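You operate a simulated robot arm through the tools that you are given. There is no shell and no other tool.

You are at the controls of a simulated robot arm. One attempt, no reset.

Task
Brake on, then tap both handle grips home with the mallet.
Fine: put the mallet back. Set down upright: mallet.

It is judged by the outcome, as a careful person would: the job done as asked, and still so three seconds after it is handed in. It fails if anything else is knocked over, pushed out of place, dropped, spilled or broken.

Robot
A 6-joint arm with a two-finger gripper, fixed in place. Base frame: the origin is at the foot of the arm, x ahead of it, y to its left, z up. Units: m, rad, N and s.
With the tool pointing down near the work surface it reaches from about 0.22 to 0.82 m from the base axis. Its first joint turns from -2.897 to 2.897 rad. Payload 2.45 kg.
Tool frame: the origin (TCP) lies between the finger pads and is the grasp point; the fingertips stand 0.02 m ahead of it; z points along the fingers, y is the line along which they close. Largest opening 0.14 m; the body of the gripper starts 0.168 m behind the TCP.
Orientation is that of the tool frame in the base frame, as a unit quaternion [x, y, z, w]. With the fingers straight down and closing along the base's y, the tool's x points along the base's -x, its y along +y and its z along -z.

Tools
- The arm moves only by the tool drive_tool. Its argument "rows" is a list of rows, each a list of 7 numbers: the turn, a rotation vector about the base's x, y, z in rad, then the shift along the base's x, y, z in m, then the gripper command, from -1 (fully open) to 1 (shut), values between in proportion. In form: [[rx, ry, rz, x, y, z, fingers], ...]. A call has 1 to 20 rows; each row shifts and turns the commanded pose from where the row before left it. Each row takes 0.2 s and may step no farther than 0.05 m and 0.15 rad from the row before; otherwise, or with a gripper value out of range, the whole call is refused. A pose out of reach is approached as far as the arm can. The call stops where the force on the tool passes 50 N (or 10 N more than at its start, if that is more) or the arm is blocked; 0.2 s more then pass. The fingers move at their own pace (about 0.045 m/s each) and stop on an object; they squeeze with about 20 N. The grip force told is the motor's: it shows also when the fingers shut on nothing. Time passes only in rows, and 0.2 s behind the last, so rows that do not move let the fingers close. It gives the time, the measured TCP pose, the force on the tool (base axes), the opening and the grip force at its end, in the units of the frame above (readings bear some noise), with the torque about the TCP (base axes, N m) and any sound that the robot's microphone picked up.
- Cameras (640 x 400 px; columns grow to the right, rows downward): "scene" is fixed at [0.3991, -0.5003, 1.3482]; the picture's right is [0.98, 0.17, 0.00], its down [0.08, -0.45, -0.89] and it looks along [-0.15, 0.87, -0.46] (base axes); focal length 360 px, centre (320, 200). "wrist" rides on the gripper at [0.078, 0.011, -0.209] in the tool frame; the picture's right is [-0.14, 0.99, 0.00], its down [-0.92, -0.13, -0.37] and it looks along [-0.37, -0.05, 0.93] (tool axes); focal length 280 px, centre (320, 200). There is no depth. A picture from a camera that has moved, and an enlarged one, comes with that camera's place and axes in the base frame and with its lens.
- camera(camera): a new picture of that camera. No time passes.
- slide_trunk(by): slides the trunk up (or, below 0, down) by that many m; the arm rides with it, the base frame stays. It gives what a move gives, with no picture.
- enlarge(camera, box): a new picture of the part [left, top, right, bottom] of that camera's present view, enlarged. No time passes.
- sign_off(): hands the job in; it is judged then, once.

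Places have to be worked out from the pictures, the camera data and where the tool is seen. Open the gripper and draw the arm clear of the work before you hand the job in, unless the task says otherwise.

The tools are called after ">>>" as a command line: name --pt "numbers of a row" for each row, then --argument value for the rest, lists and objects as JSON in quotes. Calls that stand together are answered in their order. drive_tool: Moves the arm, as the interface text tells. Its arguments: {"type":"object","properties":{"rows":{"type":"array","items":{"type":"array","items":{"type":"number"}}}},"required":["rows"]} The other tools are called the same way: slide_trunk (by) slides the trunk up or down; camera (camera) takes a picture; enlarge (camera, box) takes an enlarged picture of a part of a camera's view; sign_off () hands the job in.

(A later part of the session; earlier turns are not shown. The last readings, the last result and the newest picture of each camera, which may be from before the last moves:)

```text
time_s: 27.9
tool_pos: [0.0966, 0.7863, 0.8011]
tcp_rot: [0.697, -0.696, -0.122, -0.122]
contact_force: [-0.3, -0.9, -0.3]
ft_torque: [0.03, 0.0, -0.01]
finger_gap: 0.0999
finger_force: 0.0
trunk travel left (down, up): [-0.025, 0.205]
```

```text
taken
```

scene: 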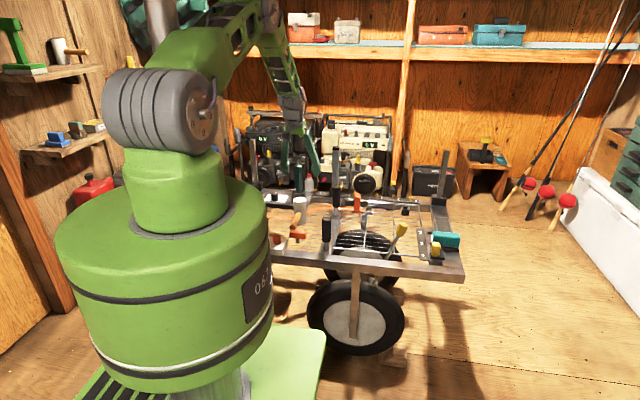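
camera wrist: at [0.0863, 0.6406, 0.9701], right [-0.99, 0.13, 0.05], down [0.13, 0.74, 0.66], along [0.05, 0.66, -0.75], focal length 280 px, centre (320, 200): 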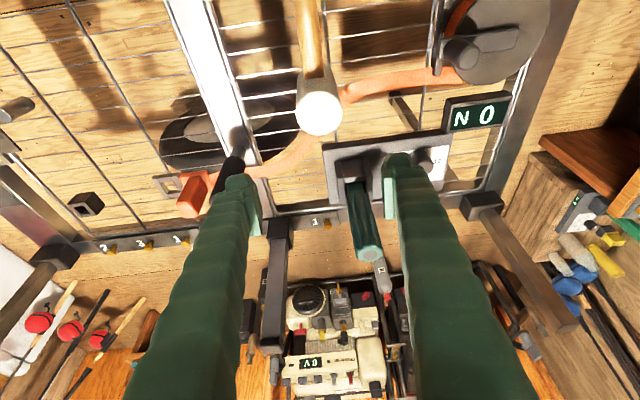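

From here the head top reads (0.0906, 0.780), so I'll centre on x≈0.0915, y≈0.782 and descend to z≈0.636 with the fingers straddling the head.

>>> drive_tool --pt "0 0 0 -0.003 -0.002 -0.035 -0.43" --pt "0 0 0 -0.002 -0.002 -0.035 -0.43" --pt "0 0 0 0 0 -0.035 -0.43" --pt "0 0 0 0 0 -0.03 -0.43" --pt "0 0 0 0 0 -0.03 -0.43" --pt "0 0 0 0 0 0 -0.43"

>>> camera --camera "wrist"

>>> enlarge --camera "scene" --box '[260, 160, 360, 250]'

```text
time_s: 29.3
tool_pos: [0.0908, 0.7796, 0.6354]
tcp_rot: [0.698, -0.695, -0.124, -0.121]
contact_force: [-0.5, 0.5, 0.1]
ft_torque: [-0.02, -0.01, -0.02]
finger_gap: 0.1
finger_force: 0.0
trunk travel left (down, up): [-0.025, 0.205]
```

```text
taken
camera wrist: at [0.081, 0.6342, 0.8064], right [-0.99, 0.13, 0.05], down [0.13, 0.74, 0.66], along [0.05, 0.66, -0.75], focal length 280 px, centre (320, 200)
```

wrist: 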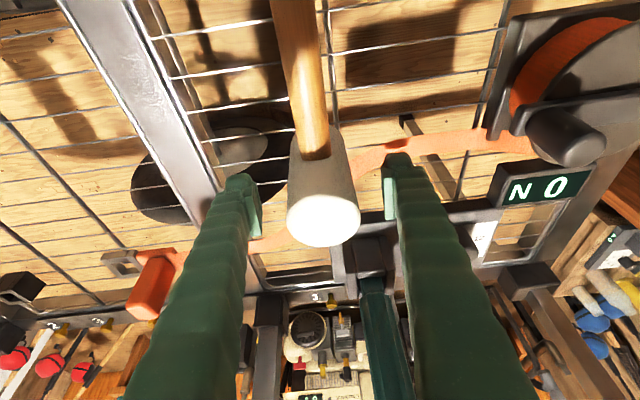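

```text
4.44 times, centred on (310, 205) of scene
camera zoom: at [0.3991, -0.5003, 1.3482], right [0.98, 0.17, 0.0], down [0.08, -0.45, -0.89], along [-0.15, 0.87, -0.46], focal length 1598 px, centre (364, 178)
```

zoom: 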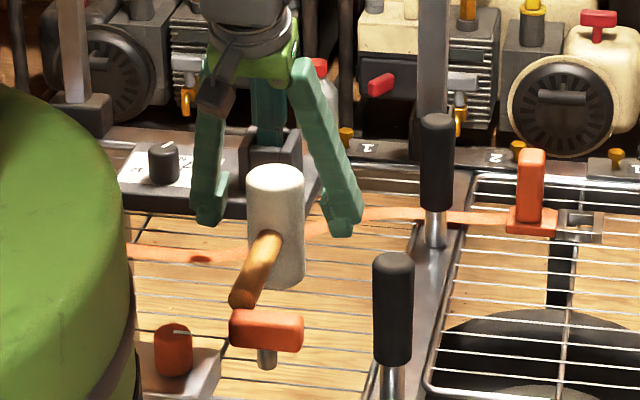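

The head is centred between the fingers (head top reads (0.092, 0.783)). Closing on it at this pose, which I'll reuse for putting it back.

>>> drive_tool --pt "0 0 0 0 0 0 1" --pt "0 0 0 0 0 0 1" --pt "0 0 0 0 0 0 1" --pt "0 0 0 0 0 0 1" --pt "0 0 0 0 0 0 1" --pt "0 0 0 0 0 0 1"

>>> camera --camera "wrist"

>>> enlarge --camera "scene" --box '[260, 160, 360, 250]'

```text
time_s: 30.7
tool_pos: [0.0909, 0.7802, 0.6372]
tcp_rot: [0.697, -0.695, -0.123, -0.124]
contact_force: [-0.5, -0.2, 0.2]
ft_torque: [0.01, 0.04, -0.03]
finger_gap: 0.0551
finger_force: 20.1
trunk travel left (down, up): [-0.025, 0.205]
```

```text
taken
camera wrist: at [0.0808, 0.6341, 0.807], right [-0.99, 0.13, 0.05], down [0.13, 0.74, 0.66], along [0.05, 0.66, -0.75], focal length 280 px, centre (320, 200)
```

wrist: 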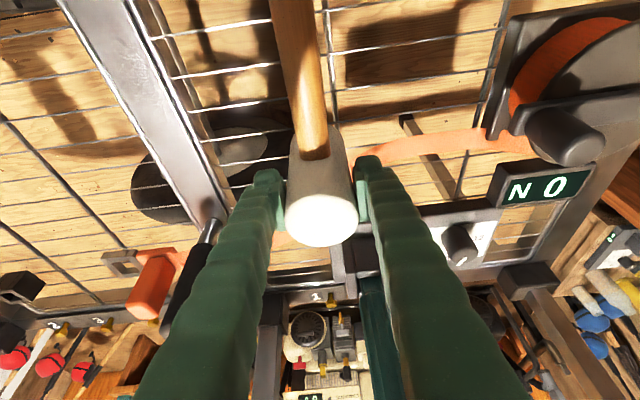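

```text
4.44 times, centred on (310, 205) of scene
camera zoom: at [0.3991, -0.5003, 1.3482], right [0.98, 0.17, 0.0], down [0.08, -0.45, -0.89], along [-0.15, 0.87, -0.46], focal length 1598 px, centre (364, 178)
```

zoom: 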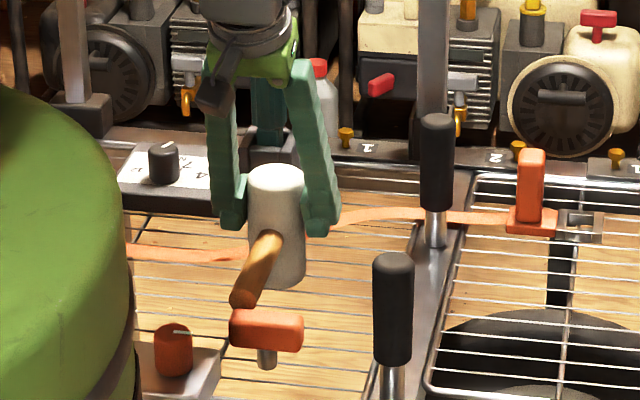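

Gripped at 0.055 m with no displacement of the mallet. I'll lift slowly a few centimetres and check the load and that it hangs straight.

>>> drive_tool --pt "0 0 0 0 0 0.01 1" --pt "0 0 0 0 0 0.015 1" --pt "0 0 0 0 0 0.02 1" --pt "0 0 0 0 0 0.02 1" --pt "0 0 0 0 0 0 1"

>>> camera --camera "wrist"

>>> enlarge --camera "scene" --box '[260, 160, 360, 250]'

```text
time_s: 31.9
tool_pos: [0.0909, 0.7808, 0.7032]
tcp_rot: [0.698, -0.695, -0.122, -0.121]
contact_force: [-1.4, -0.2, -2.7]
ft_torque: [0.05, 0.01, -0.03]
finger_gap: 0.055
finger_force: 19.9
trunk travel left (down, up): [-0.025, 0.205]
```

```text
taken
camera wrist: at [0.0806, 0.6351, 0.8736], right [-0.99, 0.13, 0.05], down [0.13, 0.74, 0.66], along [0.05, 0.66, -0.75], focal length 280 px, centre (320, 200)
```

wrist: 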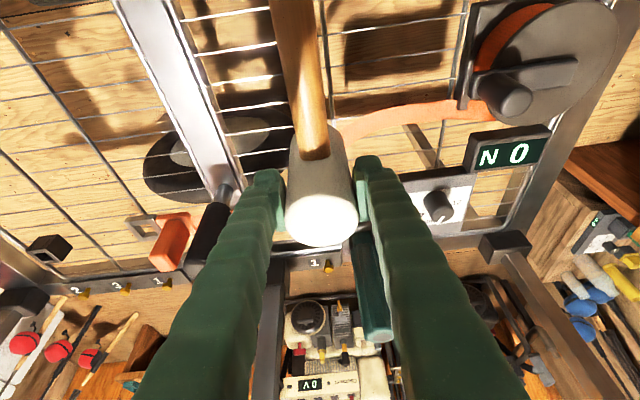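

```text
4.44 times, centred on (310, 205) of scene
camera zoom: at [0.3991, -0.5003, 1.3482], right [0.98, 0.17, 0.0], down [0.08, -0.45, -0.89], along [-0.15, 0.87, -0.46], focal length 1598 px, centre (364, 178)
```

zoom: 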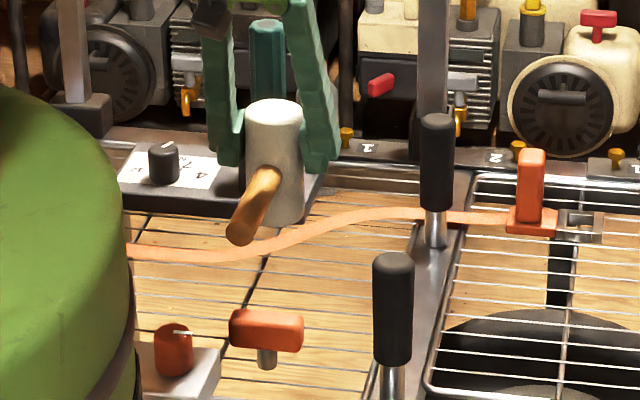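

The mallet (~0.3 kg) hangs straight and didn't slip. I'll raise it clear and carry it over the near grip at about (0.2335, 0.597).

>>> drive_tool --pt "0 0 0 0 0 0.04 1" --pt "0 0 0 0 0 0.04 1" --pt "0 0 0 0 0 0.04 1" --pt "0 0 0 0.02 -0.026 0.03 1" --pt "0 0 0 0.0244 -0.032 0 1" --pt "0 0 0 0.0244 -0.032 0 1" --pt "0 0 0 0.0244 -0.032 0 1" --pt "0 0 0 0.0244 -0.032 0 1" --pt "0 0 0 0.0244 -0.032 0 1" --pt "0 0 0 0 0 0 1"

>>> camera --camera "wrist"

>>> enlarge --camera "scene" --box '[270, 130, 390, 260]'

```text
time_s: 34.1
tool_pos: [0.2326, 0.5951, 0.8548]
tcp_rot: [0.698, -0.695, -0.123, -0.122]
contact_force: [-0.6, 1.1, -3.3]
ft_torque: [0.05, 0.02, -0.01]
finger_gap: 0.0549
finger_force: 19.5
trunk travel left (down, up): [-0.025, 0.205]
```

```text
taken
camera wrist: at [0.2231, 0.449, 1.024], right [-0.99, 0.13, 0.05], down [0.13, 0.74, 0.66], along [0.05, 0.66, -0.75], focal length 280 px, centre (320, 200)
```

wrist: 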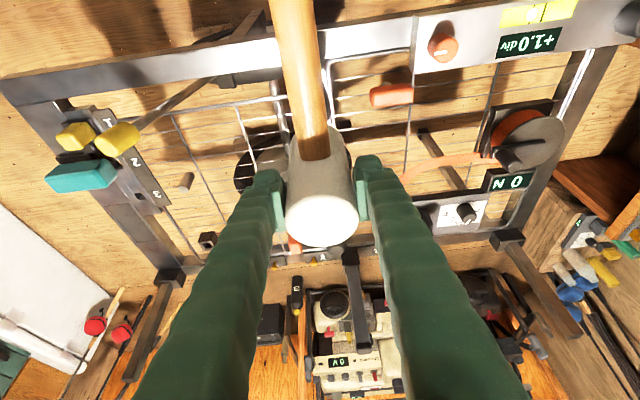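

```text
3.08 times, centred on (330, 195) of scene
camera zoom: at [0.3991, -0.5003, 1.3482], right [0.98, 0.17, 0.0], down [0.08, -0.45, -0.89], along [-0.15, 0.87, -0.46], focal length 1106 px, centre (289, 215)
```

zoom: 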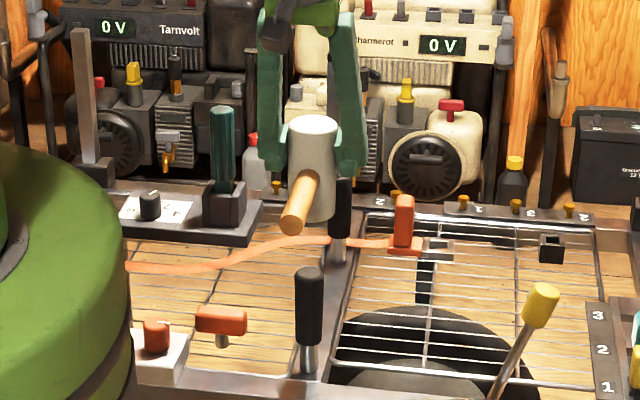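

The head is aligned over the near grip in both views. I'll descend to just above it, then creep down to find contact.

>>> drive_tool --pt "0 0 0 0 0.001 -0.03 1" --pt "0 0 0 0 0 -0.025 1" --pt "0 0 0 0 0 -0.01 1" --pt "0 0 0 0 0 0 1"

>>> enlarge --camera "scene" --box '[270, 160, 370, 260]'

```text
time_s: 35.1
tool_pos: [0.2323, 0.5966, 0.7895]
tcp_rot: [0.697, -0.695, -0.123, -0.122]
contact_force: [0.4, 0.2, -3.1]
ft_torque: [0.05, 0.02, -0.01]
finger_gap: 0.055
finger_force: 20.4
trunk travel left (down, up): [-0.025, 0.205]
```

```text
4.00 times, centred on (320, 210) of scene
camera zoom: at [0.3991, -0.5003, 1.3482], right [0.98, 0.17, 0.0], down [0.08, -0.45, -0.89], along [-0.15, 0.87, -0.46], focal length 1438 px, centre (320, 160)
```

zoom: 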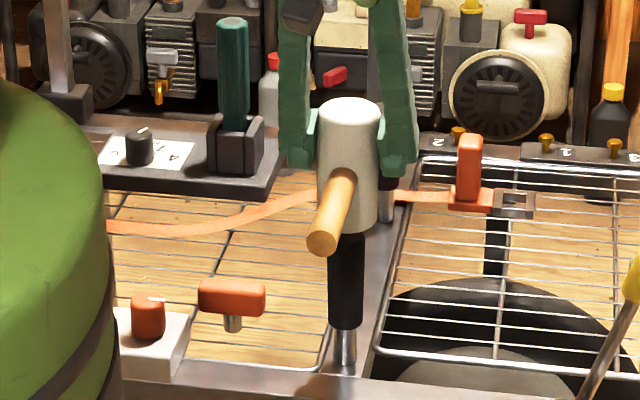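

The head is just above the grip with no contact yet. Creeping down in 3 mm steps.

>>> drive_tool --pt "0 0 0 0 0 -0.003 1" --pt "0 0 0 0 0 -0.003 1" --pt "0 0 0 0 0 -0.003 1" --pt "0 0 0 0 0 0 1"

>>> drive_tool --pt "0 0 0 0 0 -0.003 1" --pt "0 0 0 0 0 -0.003 1" --pt "0 0 0 0 0 0 1"

```text
time_s: 36.1
tool_pos: [0.2327, 0.5957, 0.781]
tcp_rot: [0.697, -0.695, -0.123, -0.122]
contact_force: [0.0, 0.3, -3.2]
ft_torque: [0.0, 0.02, 0.02]
finger_gap: 0.055
finger_force: 20.4
trunk travel left (down, up): [-0.025, 0.205]
```

```text
time_s: 36.9
tool_pos: [0.2322, 0.5961, 0.7746]
tcp_rot: [0.698, -0.695, -0.122, -0.122]
contact_force: [0.3, -3.2, 5.9]
ft_torque: [-0.15, -0.05, -0.03]
finger_gap: 0.0549
finger_force: 20.9
trunk travel left (down, up): [-0.025, 0.205]
```

Contact at TCP z≈0.776. I'll press on in small steps to see whether the grip starts to slide or simply resists.

>>> drive_tool --pt "0 0 0 0 0 -0.002 1" --pt "0 0 0 0 0 -0.002 1"

>>> enlarge --camera "scene" --box '[270, 160, 370, 260]'

```text
time_s: 37.5
tool_pos: [0.2312, 0.5981, 0.7737]
tcp_rot: [0.697, -0.695, -0.125, -0.124]
contact_force: [-2.4, -1.2, 34.7]
ft_torque: [0.1, 0.01, 0.02]
finger_gap: 0.0556
finger_force: 19.7
trunk travel left (down, up): [-0.025, 0.205]
```

```text
4.00 times, centred on (320, 210) of scene
camera zoom: at [0.3991, -0.5003, 1.3482], right [0.98, 0.17, 0.0], down [0.08, -0.45, -0.89], along [-0.15, 0.87, -0.46], focal length 1438 px, centre (320, 160)
```

zoom: 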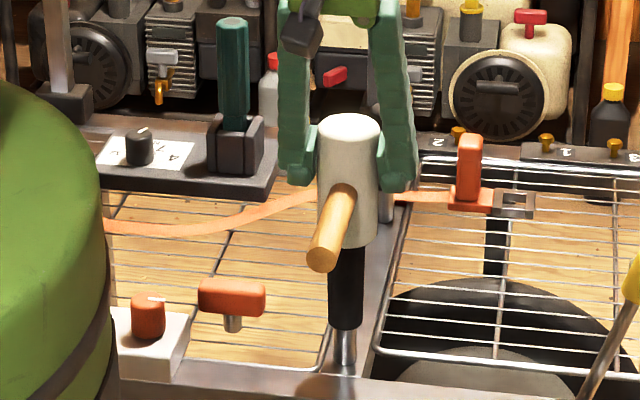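

A steady 35 N doesn't budge it, so it needs actual taps. I'll lift about 3 cm and strike down in a single quick row, then check how far the grip moved.

>>> drive_tool --pt "0 0 0 0 0 0.015 1" --pt "0 0 0 0 0 0.02 1" --pt "0 0 0 0 0 0 1" --pt "0 0 0 0 0 -0.04 1"

>>> enlarge --camera "scene" --box '[270, 160, 370, 260]'

```text
time_s: 38.5
tool_pos: [0.2335, 0.5967, 0.7648]
tcp_rot: [0.697, -0.695, -0.124, -0.123]
contact_force: [-0.6, 1.4, 8.5]
ft_torque: [0.28, -0.03, 0.0]
finger_gap: 0.0551
finger_force: 19.9
trunk travel left (down, up): [-0.025, 0.205]
```

```text
4.00 times, centred on (320, 210) of scene
camera zoom: at [0.3991, -0.5003, 1.3482], right [0.98, 0.17, 0.0], down [0.08, -0.45, -0.89], along [-0.15, 0.87, -0.46], focal length 1438 px, centre (320, 160)
```

zoom: 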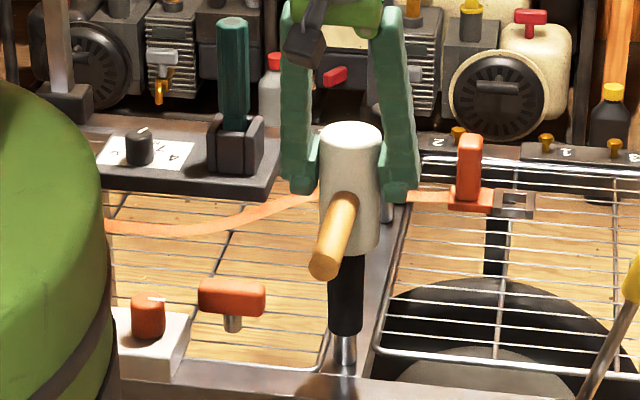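

The tap drove the grip about 9 mm down. I'll repeat the same tap.

>>> drive_tool --pt "0 0 0 0 0 0.015 1" --pt "0 0 0 0 0 0.02 1" --pt "0 0 0 0 0 0 1" --pt "0 0 0 0 0 -0.043 1"

>>> enlarge --camera "scene" --box '[270, 160, 370, 260]'

>>> camera --camera "wrist"

```text
time_s: 39.5
tool_pos: [0.2324, 0.594, 0.7582]
tcp_rot: [0.698, -0.695, -0.122, -0.122]
contact_force: [-0.6, -1.1, -3.9]
ft_torque: [0.05, -0.03, 0.02]
finger_gap: 0.0552
finger_force: 19.7
trunk travel left (down, up): [-0.025, 0.205]
```

```text
4.00 times, centred on (320, 210) of scene
camera zoom: at [0.3991, -0.5003, 1.3482], right [0.98, 0.17, 0.0], down [0.08, -0.45, -0.89], along [-0.15, 0.87, -0.46], focal length 1438 px, centre (320, 160)
```

zoom: 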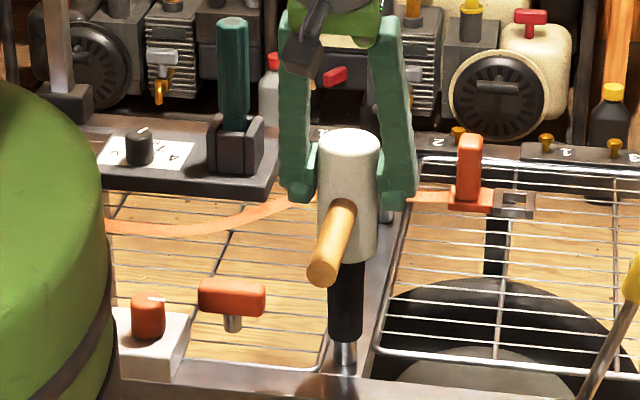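

```text
taken
camera wrist: at [0.222, 0.4492, 0.927], right [-0.99, 0.13, 0.05], down [0.13, 0.74, 0.66], along [0.05, 0.66, -0.75], focal length 280 px, centre (320, 200)
```

wrist: 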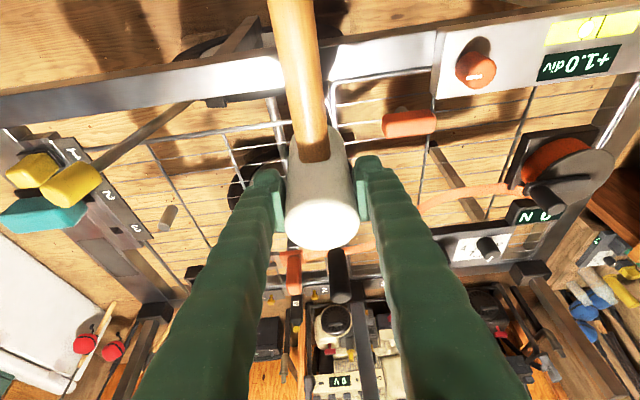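

It moved another ~6–7 mm, roughly 24 mm of post still showing. I'll keep tapping, a little deeper each time.

>>> drive_tool --pt "0 0 0 0 0.001 0.015 1" --pt "0 0 0 0 0 0.02 1" --pt "0 0 0 0 0 0 1" --pt "0 0 0 0 0 -0.045 1"

>>> enlarge --camera "scene" --box '[270, 160, 370, 260]'

```text
time_s: 40.5
tool_pos: [0.231, 0.5989, 0.7482]
tcp_rot: [0.697, -0.695, -0.123, -0.123]
contact_force: [0.4, 0.2, -0.2]
ft_torque: [0.17, -0.04, -0.01]
finger_gap: 0.0551
finger_force: 19.6
trunk travel left (down, up): [-0.025, 0.205]
```

```text
4.00 times, centred on (320, 210) of scene
camera zoom: at [0.3991, -0.5003, 1.3482], right [0.98, 0.17, 0.0], down [0.08, -0.45, -0.89], along [-0.15, 0.87, -0.46], focal length 1438 px, centre (320, 160)
```

zoom: 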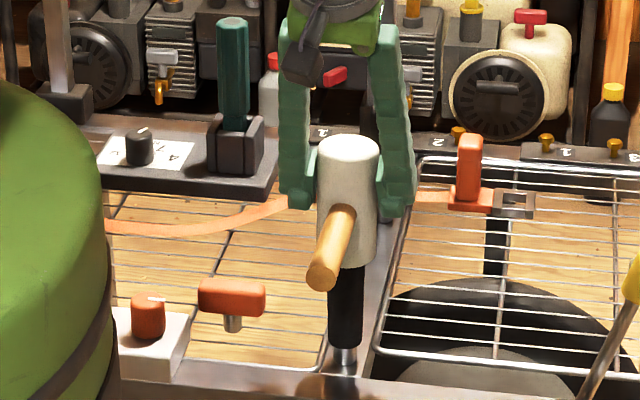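

About 18 px (~19 mm) of post remains visible. Continuing taps.

>>> drive_tool --pt "0 0 0 0 -0.001 0.015 1" --pt "0 0 0 0 0 0.02 1" --pt "0 0 0 0 0 0 1" --pt "0 0 0 0 0 -0.046 1"

>>> enlarge --camera "scene" --box '[270, 160, 370, 260]'

```text
time_s: 41.5
tool_pos: [0.2307, 0.5987, 0.7372]
tcp_rot: [0.697, -0.694, -0.126, -0.125]
contact_force: [-3.3, -5.7, 33.2]
ft_torque: [0.17, -0.06, -0.01]
finger_gap: 0.0558
finger_force: 20.7
trunk travel left (down, up): [-0.025, 0.205]
```

```text
4.00 times, centred on (320, 210) of scene
camera zoom: at [0.3991, -0.5003, 1.3482], right [0.98, 0.17, 0.0], down [0.08, -0.45, -0.89], along [-0.15, 0.87, -0.46], focal length 1438 px, centre (320, 160)
```

zoom: 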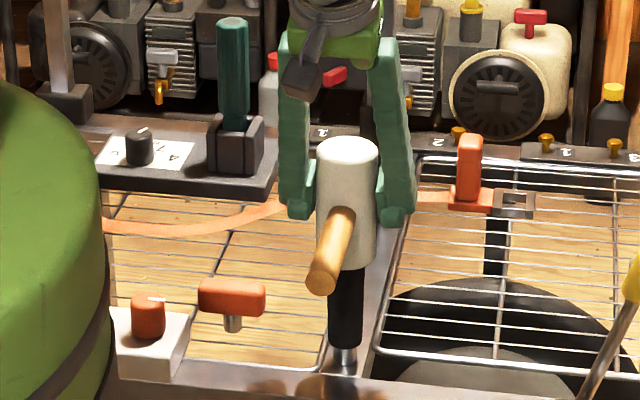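

This time the force stayed at 33 N and the head slid a few mm in the fingers rather than driving the grip. I'll lift and zoom in on both grips' posts to compare.

>>> drive_tool --pt "0 0 0 0 -0.002 0.02 1" --pt "0 0 0 0 0 0.03 1" --pt "0 0 0 0 0 0.03 1" --pt "0 0 0 0 0 0 1"

>>> enlarge --camera "scene" --box '[300, 200, 370, 260]'

>>> enlarge --camera "scene" --box '[270, 140, 370, 230]'

>>> camera --camera "wrist"

```text
time_s: 42.5
tool_pos: [0.2319, 0.5933, 0.8124]
tcp_rot: [0.698, -0.695, -0.122, -0.122]
contact_force: [-0.8, -0.4, -3.6]
ft_torque: [0.06, 0.03, 0.0]
finger_gap: 0.0549
finger_force: 19.9
trunk travel left (down, up): [-0.025, 0.205]
```

```text
6.67 times, centred on (335, 230) of scene
camera zoom: at [0.3991, -0.5003, 1.3482], right [0.98, 0.17, 0.0], down [0.08, -0.45, -0.89], along [-0.15, 0.87, -0.46], focal length 2397 px, centre (220, 0)
```

zoom: 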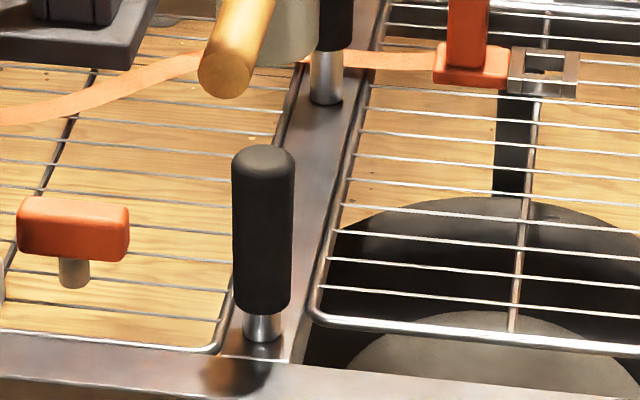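

```text
4.44 times, centred on (320, 185) of scene
camera zoom: at [0.3991, -0.5003, 1.3482], right [0.98, 0.17, 0.0], down [0.08, -0.45, -0.89], along [-0.15, 0.87, -0.46], focal length 1598 px, centre (320, 267)
```

zoom: 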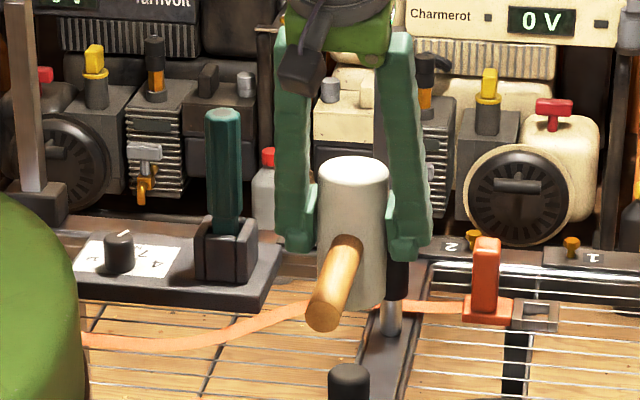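

```text
taken
camera wrist: at [0.2233, 0.4478, 0.9824], right [-0.99, 0.13, 0.05], down [0.13, 0.74, 0.66], along [0.05, 0.66, -0.75], focal length 280 px, centre (320, 200)
```

wrist: 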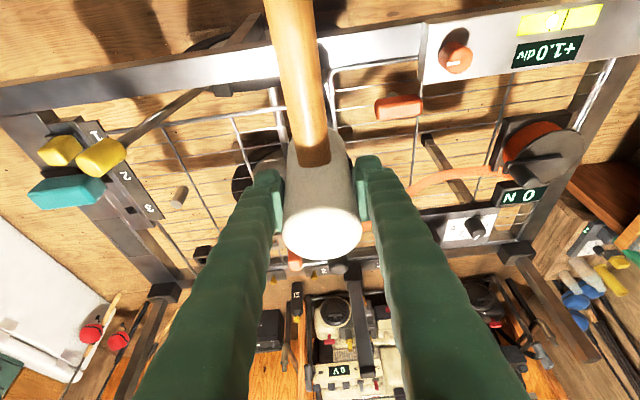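

The near grip has dropped about 22 mm in total with ~17 mm of post still showing, and each tap moves it less. I'll do a faster tap with less follow-through (start 45 mm up, one 50 mm row, then lift straight away) to limit slip in the fingers.

>>> drive_tool --pt "0 0 0 0 0.002 -0.028 1" --pt "0 0 0 0 0 0 1" --pt "0 0 0 0 0 -0.05 1" --pt "0 0 0 0 0 0.02 1" --pt "0 0 0 0 0 0.04 1" --pt "0 0 0 0 0 0 1"

>>> enlarge --camera "scene" --box '[300, 200, 370, 260]'

>>> enlarge --camera "scene" --box '[270, 140, 370, 230]'

```text
time_s: 43.9
tool_pos: [0.2312, 0.5957, 0.7974]
tcp_rot: [0.697, -0.695, -0.123, -0.122]
contact_force: [0.2, 0.0, -3.5]
ft_torque: [0.03, 0.0, -0.02]
finger_gap: 0.0552
finger_force: 20.1
trunk travel left (down, up): [-0.025, 0.205]
```

```text
6.67 times, centred on (335, 230) of scene
camera zoom: at [0.3991, -0.5003, 1.3482], right [0.98, 0.17, 0.0], down [0.08, -0.45, -0.89], along [-0.15, 0.87, -0.46], focal length 2397 px, centre (220, 0)
```

zoom: 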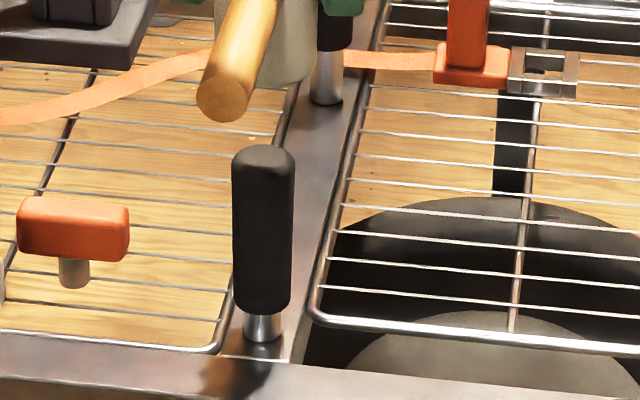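

```text
4.44 times, centred on (320, 185) of scene
camera zoom: at [0.3991, -0.5003, 1.3482], right [0.98, 0.17, 0.0], down [0.08, -0.45, -0.89], along [-0.15, 0.87, -0.46], focal length 1598 px, centre (320, 267)
```

zoom: 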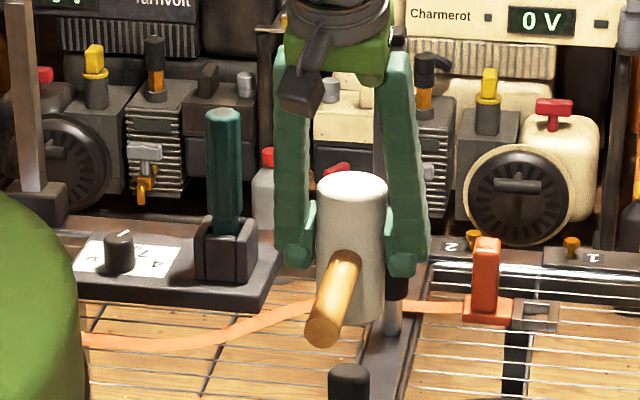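

That tap only just reached contact and the grip didn't move. I'll tap again with proper follow-through and then lift for a clear view.

>>> drive_tool --pt "0 0 0 0 0 -0.02 1" --pt "0 0 0 0 0 0 1" --pt "0 0 0 0 0 -0.05 1" --pt "0 0 0 0 0 0 1"

>>> drive_tool --pt "0 0 0 0 0 0.03 1" --pt "0 0 0 0 0 0.04 1" --pt "0 0 0 0 0 0 1"

>>> enlarge --camera "scene" --box '[300, 200, 370, 260]'

>>> enlarge --camera "scene" --box '[270, 140, 370, 230]'

```text
time_s: 44.9
tool_pos: [0.2322, 0.5964, 0.7299]
tcp_rot: [0.698, -0.694, -0.126, -0.125]
contact_force: [-2.5, -1.5, 31.5]
ft_torque: [0.02, 0.0, 0.02]
finger_gap: 0.0551
finger_force: 19.8
trunk travel left (down, up): [-0.025, 0.205]
```

```text
time_s: 45.7
tool_pos: [0.2318, 0.5945, 0.7979]
tcp_rot: [0.698, -0.695, -0.123, -0.121]
contact_force: [0.3, 0.2, -3.3]
ft_torque: [0.0, 0.01, -0.05]
finger_gap: 0.055
finger_force: 20.4
trunk travel left (down, up): [-0.025, 0.205]
```

```text
6.67 times, centred on (335, 230) of scene
camera zoom: at [0.3991, -0.5003, 1.3482], right [0.98, 0.17, 0.0], down [0.08, -0.45, -0.89], along [-0.15, 0.87, -0.46], focal length 2397 px, centre (220, 0)
```

zoom: 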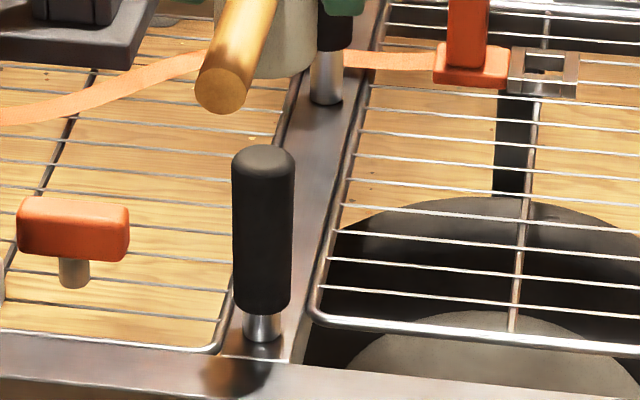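

```text
4.44 times, centred on (320, 185) of scene
camera zoom: at [0.3991, -0.5003, 1.3482], right [0.98, 0.17, 0.0], down [0.08, -0.45, -0.89], along [-0.15, 0.87, -0.46], focal length 1598 px, centre (320, 267)
```

zoom: 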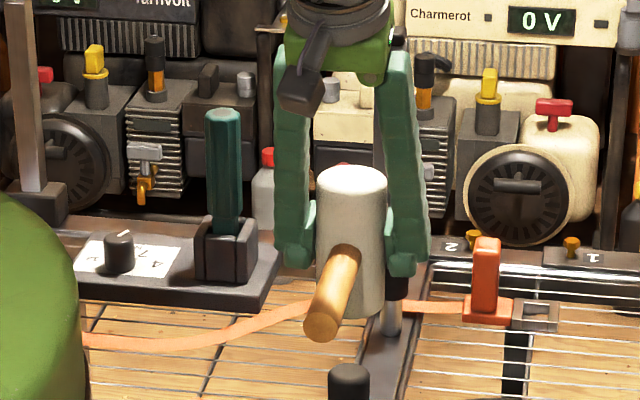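

The grip did not move at all under a full tap with 31 N held, which suggests it has reached its stop. I'll zoom in hard on both posts to look for a seat or collar.

>>> enlarge --camera "scene" --box '[314, 216, 342, 260]'

>>> enlarge --camera "scene" --box '[320, 180, 356, 220]'

```text
9.09 times, centred on (328, 238) of scene
camera zoom: at [0.3991, -0.5003, 1.3482], right [0.98, 0.17, 0.0], down [0.08, -0.45, -0.89], along [-0.15, 0.87, -0.46], focal length 3269 px, centre (247, -146)
```

zoom: 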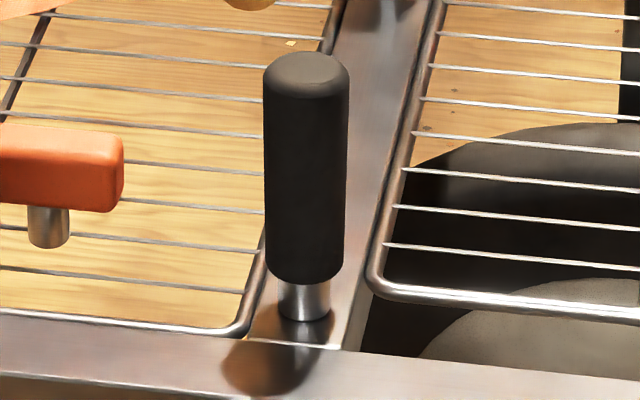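

```text
10.00 times, centred on (338, 200) of scene
camera zoom: at [0.3991, -0.5003, 1.3482], right [0.98, 0.17, 0.0], down [0.08, -0.45, -0.89], along [-0.15, 0.87, -0.46], focal length 3596 px, centre (140, 200)
```

zoom: 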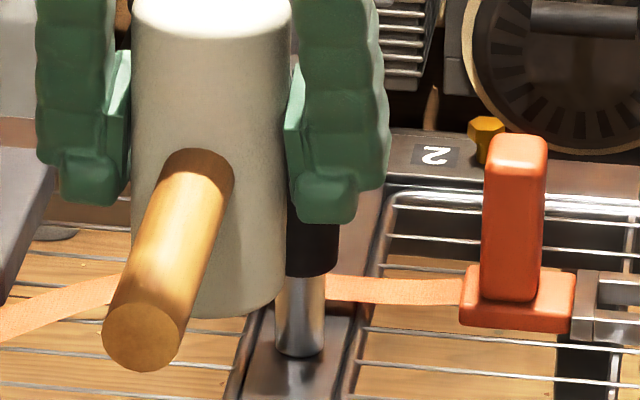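

The near grip now shows ~22 mm of post against ~43 mm on the untouched far one. I'll do one decisive full-speed tap with a long run-up to see whether it moves any further or is truly seated.

>>> drive_tool --pt "0 0 0 0 0.001 0.027 1" --pt "0 0 0 0 0 0 1" --pt "0 0 0 0 0 -0.05 1" --pt "0 0 0 0 0 -0.05 1"

>>> drive_tool --pt "0 0 0 0 0 0.03 1" --pt "0 0 0 0 0 0.04 1" --pt "0 0 0 0 0 0 1"

>>> enlarge --camera "scene" --box '[314, 216, 342, 260]'

>>> enlarge --camera "scene" --box '[270, 140, 370, 230]'

```text
time_s: 46.7
tool_pos: [0.2312, 0.5949, 0.7278]
tcp_rot: [0.699, -0.693, -0.124, -0.123]
contact_force: [-9.0, -9.6, 21.1]
ft_torque: [-0.19, 0.09, 0.03]
finger_gap: 0.0553
finger_force: 19.5
trunk travel left (down, up): [-0.025, 0.205]
```

```text
time_s: 47.5
tool_pos: [0.2338, 0.5965, 0.7935]
tcp_rot: [0.698, -0.695, -0.122, -0.122]
contact_force: [-1.0, -0.5, -2.9]
ft_torque: [0.07, -0.01, 0.0]
finger_gap: 0.055
finger_force: 19.9
trunk travel left (down, up): [-0.025, 0.205]
```

```text
9.09 times, centred on (328, 238) of scene
camera zoom: at [0.3991, -0.5003, 1.3482], right [0.98, 0.17, 0.0], down [0.08, -0.45, -0.89], along [-0.15, 0.87, -0.46], focal length 3269 px, centre (247, -146)
```

zoom: 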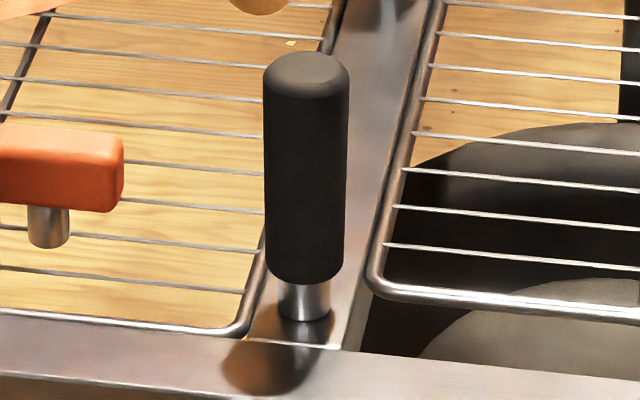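

```text
4.44 times, centred on (320, 185) of scene
camera zoom: at [0.3991, -0.5003, 1.3482], right [0.98, 0.17, 0.0], down [0.08, -0.45, -0.89], along [-0.15, 0.87, -0.46], focal length 1598 px, centre (320, 267)
```

zoom: 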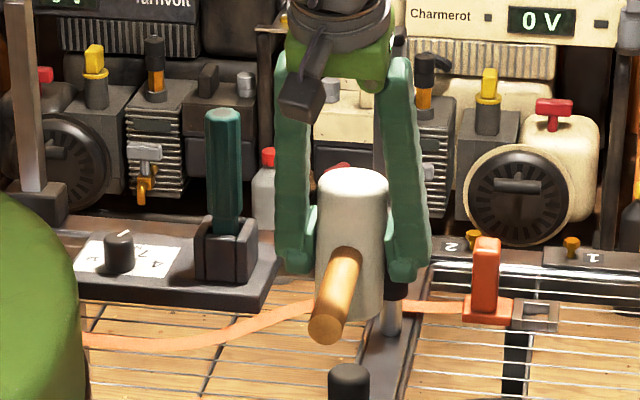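

No movement at all from a full-speed tap (the before and after images are identical), so the near grip is home. The head has slid ~25 mm up in the fingers but is still upright with ~30 mm clear below the tips. I'll carry it over to the far grip at about (0.2335, 0.870).

>>> drive_tool --pt "0 0 0 0 0 0.03 1" --pt "0 0 0 0 0 0.035 1" --pt "0 0 0 0 0.034 0 1" --pt "0 0 0 0 0.034 0 1" --pt "0 0 0 0 0.034 0 1" --pt "0 0 0 0 0.034 0 1" --pt "0 0 0 0 0.034 0 1" --pt "0 0 0 0 0.034 0 1" --pt "0 0 0 0 0.034 0 1" --pt "0 0 0 0 0.034 0 1" --pt "0 0 0 0 0 0 1"

>>> camera --camera "wrist"

>>> enlarge --camera "scene" --box '[290, 130, 390, 230]'

```text
time_s: 49.9
tool_pos: [0.2339, 0.8693, 0.8579]
tcp_rot: [0.698, -0.695, -0.123, -0.121]
contact_force: [-0.8, 0.2, -3.0]
ft_torque: [0.06, -0.03, -0.03]
finger_gap: 0.0552
finger_force: 20.3
trunk travel left (down, up): [-0.025, 0.205]
```

```text
taken
camera wrist: at [0.223, 0.7243, 1.0283], right [-0.99, 0.13, 0.05], down [0.13, 0.74, 0.66], along [0.05, 0.66, -0.75], focal length 280 px, centre (320, 200)
```

wrist: 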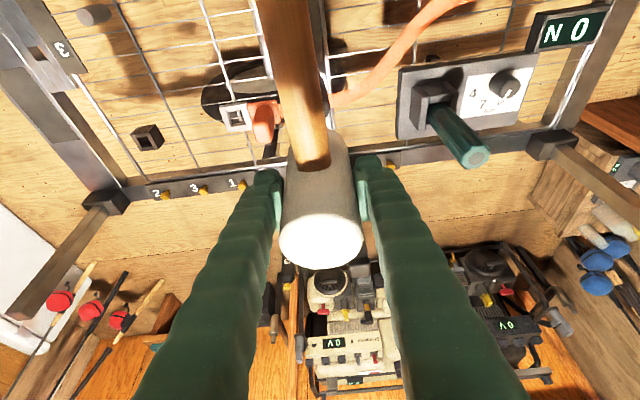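

```text
4.00 times, centred on (340, 180) of scene
camera zoom: at [0.3991, -0.5003, 1.3482], right [0.98, 0.17, 0.0], down [0.08, -0.45, -0.89], along [-0.15, 0.87, -0.46], focal length 1438 px, centre (240, 280)
```

zoom: 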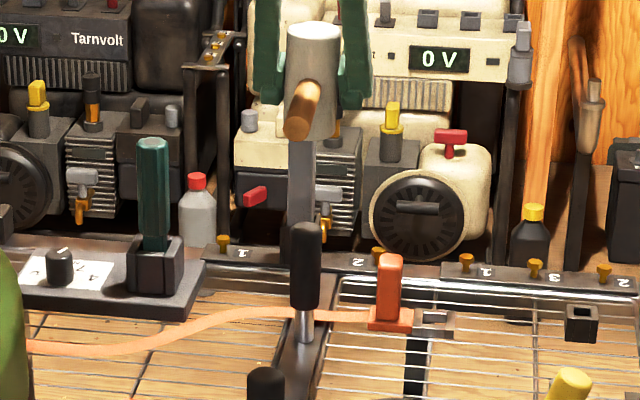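

The arm reaches. In the scene view the head sits ~4 mm to +x of the far grip, so I'll correct that while descending to just above it.

>>> drive_tool --pt "0 0 0 -0.002 0 -0.03 1" --pt "0 0 0 -0.002 0 -0.03 1" --pt "0 0 0 0 0 -0.02 1" --pt "0 0 0 0 0 0 1"

>>> enlarge --camera "scene" --box '[290, 150, 370, 230]'

>>> camera --camera "wrist"

```text
time_s: 50.9
tool_pos: [0.2303, 0.8712, 0.7801]
tcp_rot: [0.698, -0.695, -0.123, -0.122]
contact_force: [0.2, 0.1, -3.0]
ft_torque: [0.03, -0.01, 0.02]
finger_gap: 0.0549
finger_force: 20.4
trunk travel left (down, up): [-0.025, 0.205]
```

```text
5.00 times, centred on (330, 190) of scene
camera zoom: at [0.3991, -0.5003, 1.3482], right [0.98, 0.17, 0.0], down [0.08, -0.45, -0.89], along [-0.15, 0.87, -0.46], focal length 1798 px, centre (270, 250)
```

zoom: 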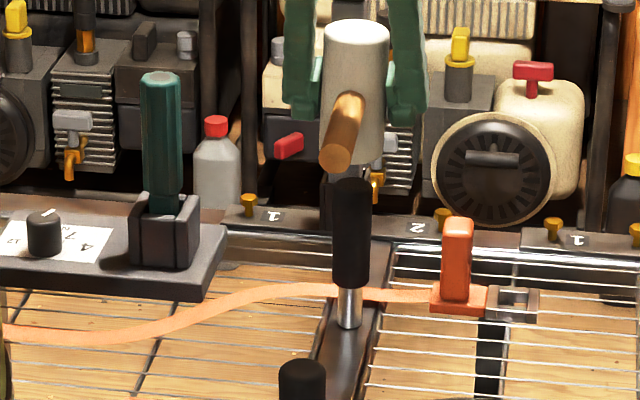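

```text
taken
camera wrist: at [0.2201, 0.7247, 0.9494], right [-0.99, 0.13, 0.05], down [0.13, 0.74, 0.66], along [0.05, 0.66, -0.75], focal length 280 px, centre (320, 200)
```

wrist: 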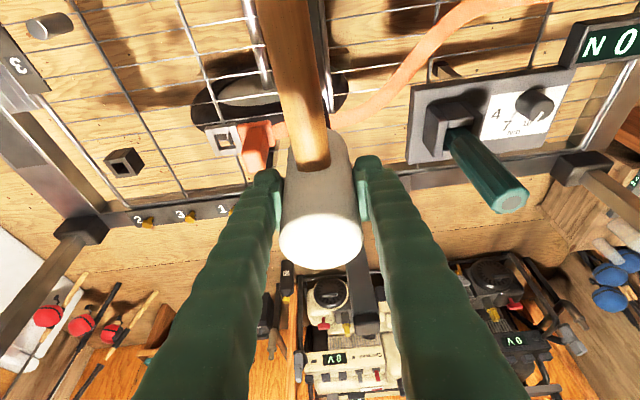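

Alignment is within ~2 mm. I'll creep down to find contact with the far grip.

>>> drive_tool --pt "0 0 0 0 0 -0.01 1" --pt "0 0 0 0 0 -0.008 1" --pt "0 0 0 0 0 -0.003 1" --pt "0 0 0 0 0 0 1"

>>> drive_tool --pt "0 0 0 0 0 -0.003 1" --pt "0 0 0 0 0 -0.003 1" --pt "0 0 0 0 0 0 1"

```text
time_s: 51.9
tool_pos: [0.2287, 0.8691, 0.7581]
tcp_rot: [0.697, -0.696, -0.122, -0.122]
contact_force: [0.0, 0.6, -2.6]
ft_torque: [0.03, -0.03, 0.0]
finger_gap: 0.0549
finger_force: 20.3
trunk travel left (down, up): [-0.025, 0.205]
```

```text
time_s: 52.7
tool_pos: [0.2305, 0.8693, 0.7533]
tcp_rot: [0.698, -0.695, -0.123, -0.121]
contact_force: [0.7, -0.3, -3.2]
ft_torque: [0.02, -0.01, 0.0]
finger_gap: 0.0548
finger_force: 20.0
trunk travel left (down, up): [-0.025, 0.205]
```

No contact yet at z=0.753; creeping a little further.

>>> drive_tool --pt "0 0 0 0 0 -0.003 1" --pt "0 0 0 0 0 -0.002 1" --pt "0 0 0 0 0 0 1"

>>> drive_tool --pt "0 0 0 0 0 -0.002 1" --pt "0 0 0 0 0 -0.002 1" --pt "0 0 0 0 0 0 1"

>>> enlarge --camera "scene" --box '[290, 150, 370, 230]'

```text
time_s: 53.5
tool_pos: [0.2301, 0.8691, 0.749]
tcp_rot: [0.698, -0.695, -0.122, -0.122]
contact_force: [-0.3, -3.3, 2.0]
ft_torque: [-0.1, -0.12, -0.12]
finger_gap: 0.0552
finger_force: 19.5
trunk travel left (down, up): [-0.025, 0.205]
```

```text
time_s: 54.3
tool_pos: [0.2294, 0.8697, 0.747]
tcp_rot: [0.697, -0.695, -0.124, -0.124]
contact_force: [-4.3, -9.7, 22.8]
ft_torque: [-0.17, -0.14, -0.09]
finger_gap: 0.0552
finger_force: 19.8
trunk travel left (down, up): [-0.025, 0.205]
```

```text
5.00 times, centred on (330, 190) of scene
camera zoom: at [0.3991, -0.5003, 1.3482], right [0.98, 0.17, 0.0], down [0.08, -0.45, -0.89], along [-0.15, 0.87, -0.46], focal length 1798 px, centre (270, 250)
```

zoom: 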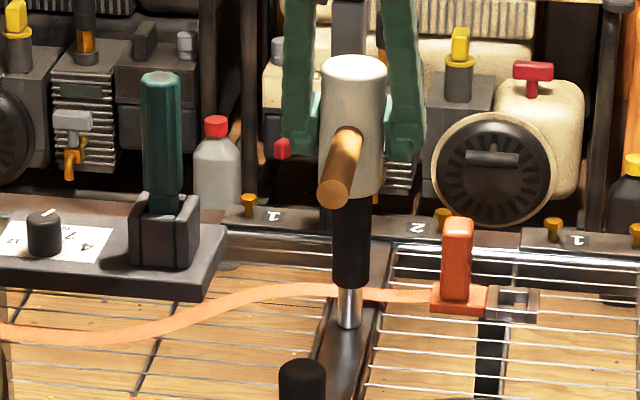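

Contact found at TCP z≈0.749. Now the first tap on the far grip, same stroke as before.

>>> drive_tool --pt "0 0 0 0 0 0.015 1" --pt "0 0 0 0 0 0.025 1" --pt "0 0 0 0 0 0 1" --pt "0 0 0 0 0 -0.046 1"

>>> enlarge --camera "scene" --box '[290, 150, 370, 230]'

```text
time_s: 55.3
tool_pos: [0.2274, 0.87, 0.7411]
tcp_rot: [0.698, -0.695, -0.122, -0.121]
contact_force: [0.5, -0.2, -4.1]
ft_torque: [0.07, 0.03, -0.04]
finger_gap: 0.055
finger_force: 19.8
trunk travel left (down, up): [-0.025, 0.205]
```

```text
5.00 times, centred on (330, 190) of scene
camera zoom: at [0.3991, -0.5003, 1.3482], right [0.98, 0.17, 0.0], down [0.08, -0.45, -0.89], along [-0.15, 0.87, -0.46], focal length 1798 px, centre (270, 250)
```

zoom: 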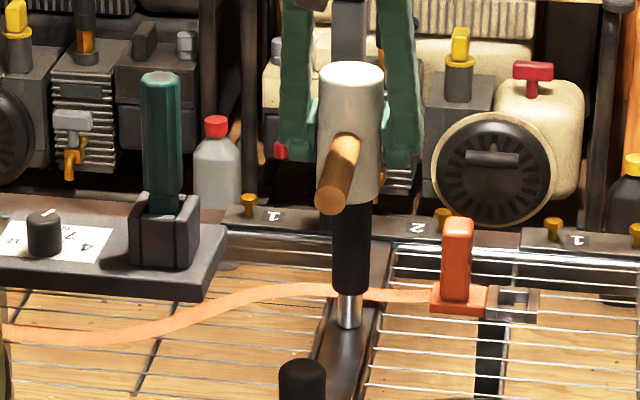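

Moved ~7.5 mm. Repeating the tap, with a small +x correction for drift.

>>> drive_tool --pt "0 0 0 0.001 0 0.015 1" --pt "0 0 0 0.001 0 0.022 1" --pt "0 0 0 0 0 0 1" --pt "0 0 0 0 0 -0.045 1"

>>> enlarge --camera "scene" --box '[290, 150, 370, 230]'

```text
time_s: 56.3
tool_pos: [0.2295, 0.8677, 0.7346]
tcp_rot: [0.698, -0.695, -0.123, -0.122]
contact_force: [0.6, -0.5, -3.5]
ft_torque: [0.02, 0.0, 0.01]
finger_gap: 0.0552
finger_force: 20.2
trunk travel left (down, up): [-0.025, 0.205]
```

```text
5.00 times, centred on (330, 190) of scene
camera zoom: at [0.3991, -0.5003, 1.3482], right [0.98, 0.17, 0.0], down [0.08, -0.45, -0.89], along [-0.15, 0.87, -0.46], focal length 1798 px, centre (270, 250)
```

zoom: 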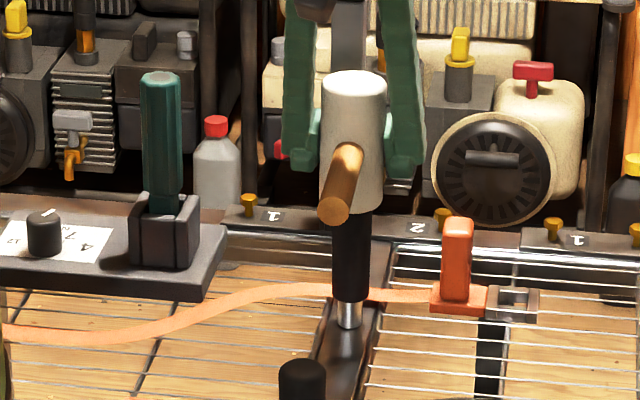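

Another ~7.5 mm. Continuing.

>>> drive_tool --pt "0 0 0 0.0005 0 0.015 1" --pt "0 0 0 0 0 0.022 1" --pt "0 0 0 0 0 0 1" --pt "0 0 0 0 0 -0.045 1"

>>> enlarge --camera "scene" --box '[290, 150, 370, 230]'

```text
time_s: 57.3
tool_pos: [0.2306, 0.8684, 0.7235]
tcp_rot: [0.697, -0.695, -0.123, -0.123]
contact_force: [-2.8, -6.2, 7.6]
ft_torque: [-0.05, 0.04, 0.03]
finger_gap: 0.055
finger_force: 19.4
trunk travel left (down, up): [-0.025, 0.205]
```

```text
5.00 times, centred on (330, 190) of scene
camera zoom: at [0.3991, -0.5003, 1.3482], right [0.98, 0.17, 0.0], down [0.08, -0.45, -0.89], along [-0.15, 0.87, -0.46], focal length 1798 px, centre (270, 250)
```

zoom: 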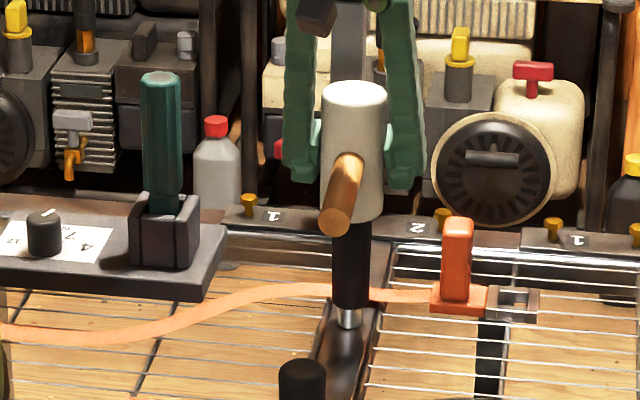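

Now ~21 mm total on the far grip. One more tap to check whether it has reached its stop.

>>> drive_tool --pt "0 0 0 0 0.0005 0.015 1" --pt "0 0 0 0 0 0.022 1" --pt "0 0 0 0 0 0 1" --pt "0 0 0 0 0 -0.044 1"

>>> enlarge --camera "scene" --box '[290, 150, 370, 230]'

```text
time_s: 58.3
tool_pos: [0.2305, 0.8721, 0.7213]
tcp_rot: [0.697, -0.695, -0.125, -0.126]
contact_force: [-2.3, -10.9, 29.3]
ft_torque: [-0.03, 0.07, 0.01]
finger_gap: 0.0551
finger_force: 20.3
trunk travel left (down, up): [-0.025, 0.205]
```

```text
5.00 times, centred on (330, 190) of scene
camera zoom: at [0.3991, -0.5003, 1.3482], right [0.98, 0.17, 0.0], down [0.08, -0.45, -0.89], along [-0.15, 0.87, -0.46], focal length 1798 px, centre (270, 250)
```

zoom: 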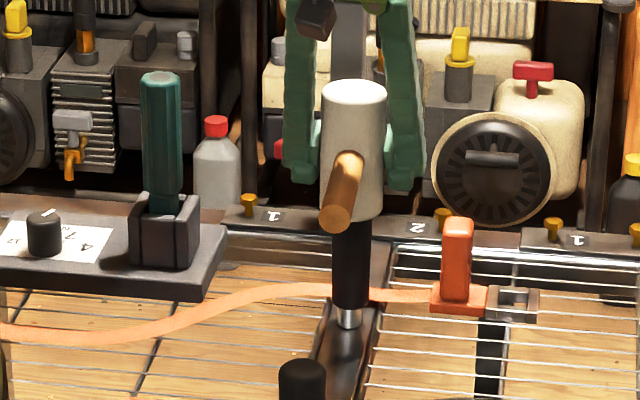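

The grip didn't move and the force held at 29 N. As with the near grip, I'll confirm with one full-speed tap, then lift for a clear comparison.

>>> drive_tool --pt "0 0 0 0 0 0.03 1" --pt "0 0 0 0 0 0.04 1" --pt "0 0 0 0 0 0.025 1" --pt "0 0 0 0 0 0 1" --pt "0 0 0 0 0 -0.05 1" --pt "0 0 0 0 0 -0.05 1"

>>> enlarge --camera "scene" --box '[290, 150, 370, 230]'

>>> drive_tool --pt "0 0 0 0 0 0.03 1" --pt "0 0 0 0 0 0.04 1" --pt "0 0 0 0 0 0.04 1" --pt "0 0 0 0 0 0.04 1" --pt "0 0 0 0 0 0 1"

>>> enlarge --camera "scene" --box '[290, 180, 370, 260]'

>>> camera --camera "wrist"

```text
time_s: 59.7
tool_pos: [0.2331, 0.8711, 0.7182]
tcp_rot: [0.698, -0.694, -0.125, -0.126]
contact_force: [-4.1, -13.2, 31.9]
ft_torque: [-0.22, 0.02, -0.04]
finger_gap: 0.0552
finger_force: 20.1
trunk travel left (down, up): [-0.025, 0.205]
```

```text
5.00 times, centred on (330, 190) of scene
camera zoom: at [0.3991, -0.5003, 1.3482], right [0.98, 0.17, 0.0], down [0.08, -0.45, -0.89], along [-0.15, 0.87, -0.46], focal length 1798 px, centre (270, 250)
```

zoom: 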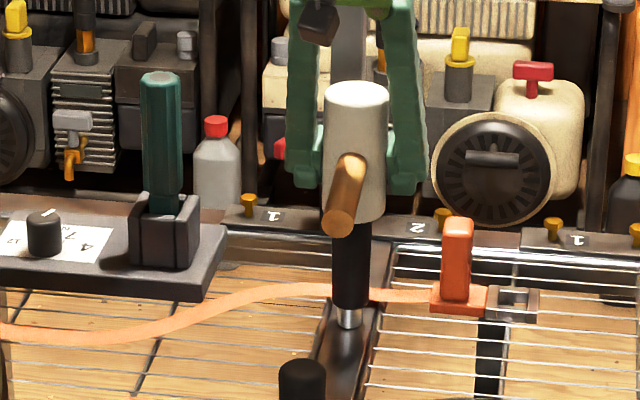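

```text
time_s: 60.9
tool_pos: [0.2315, 0.8721, 0.8606]
tcp_rot: [0.698, -0.695, -0.122, -0.122]
contact_force: [0.2, 0.1, -3.3]
ft_torque: [0.07, 0.0, -0.02]
finger_gap: 0.055
finger_force: 20.2
trunk travel left (down, up): [-0.025, 0.205]
```

```text
5.00 times, centred on (330, 220) of scene
camera zoom: at [0.3991, -0.5003, 1.3482], right [0.98, 0.17, 0.0], down [0.08, -0.45, -0.89], along [-0.15, 0.87, -0.46], focal length 1798 px, centre (270, 100)
```

zoom: 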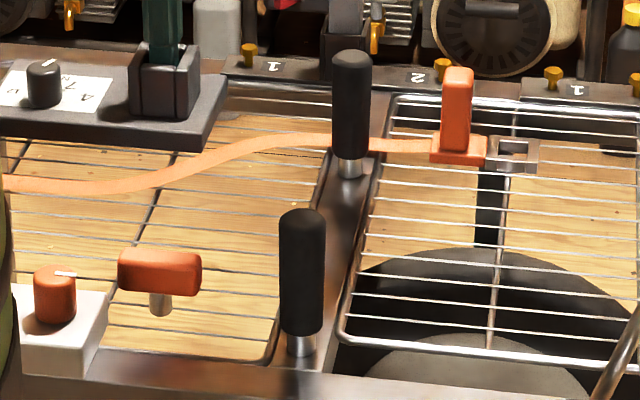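

```text
taken
camera wrist: at [0.2207, 0.7269, 1.0309], right [-0.99, 0.13, 0.05], down [0.13, 0.74, 0.66], along [0.05, 0.66, -0.75], focal length 280 px, centre (320, 200)
```

wrist: 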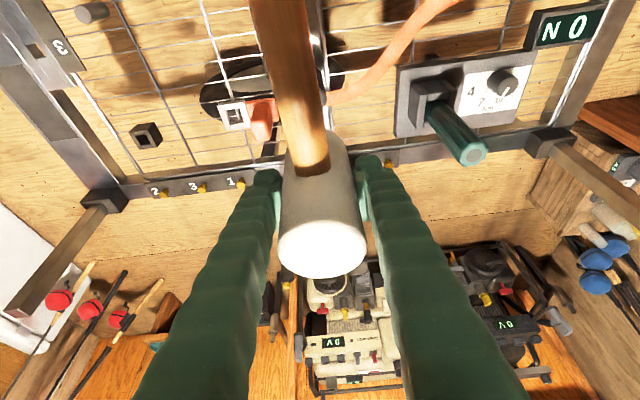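

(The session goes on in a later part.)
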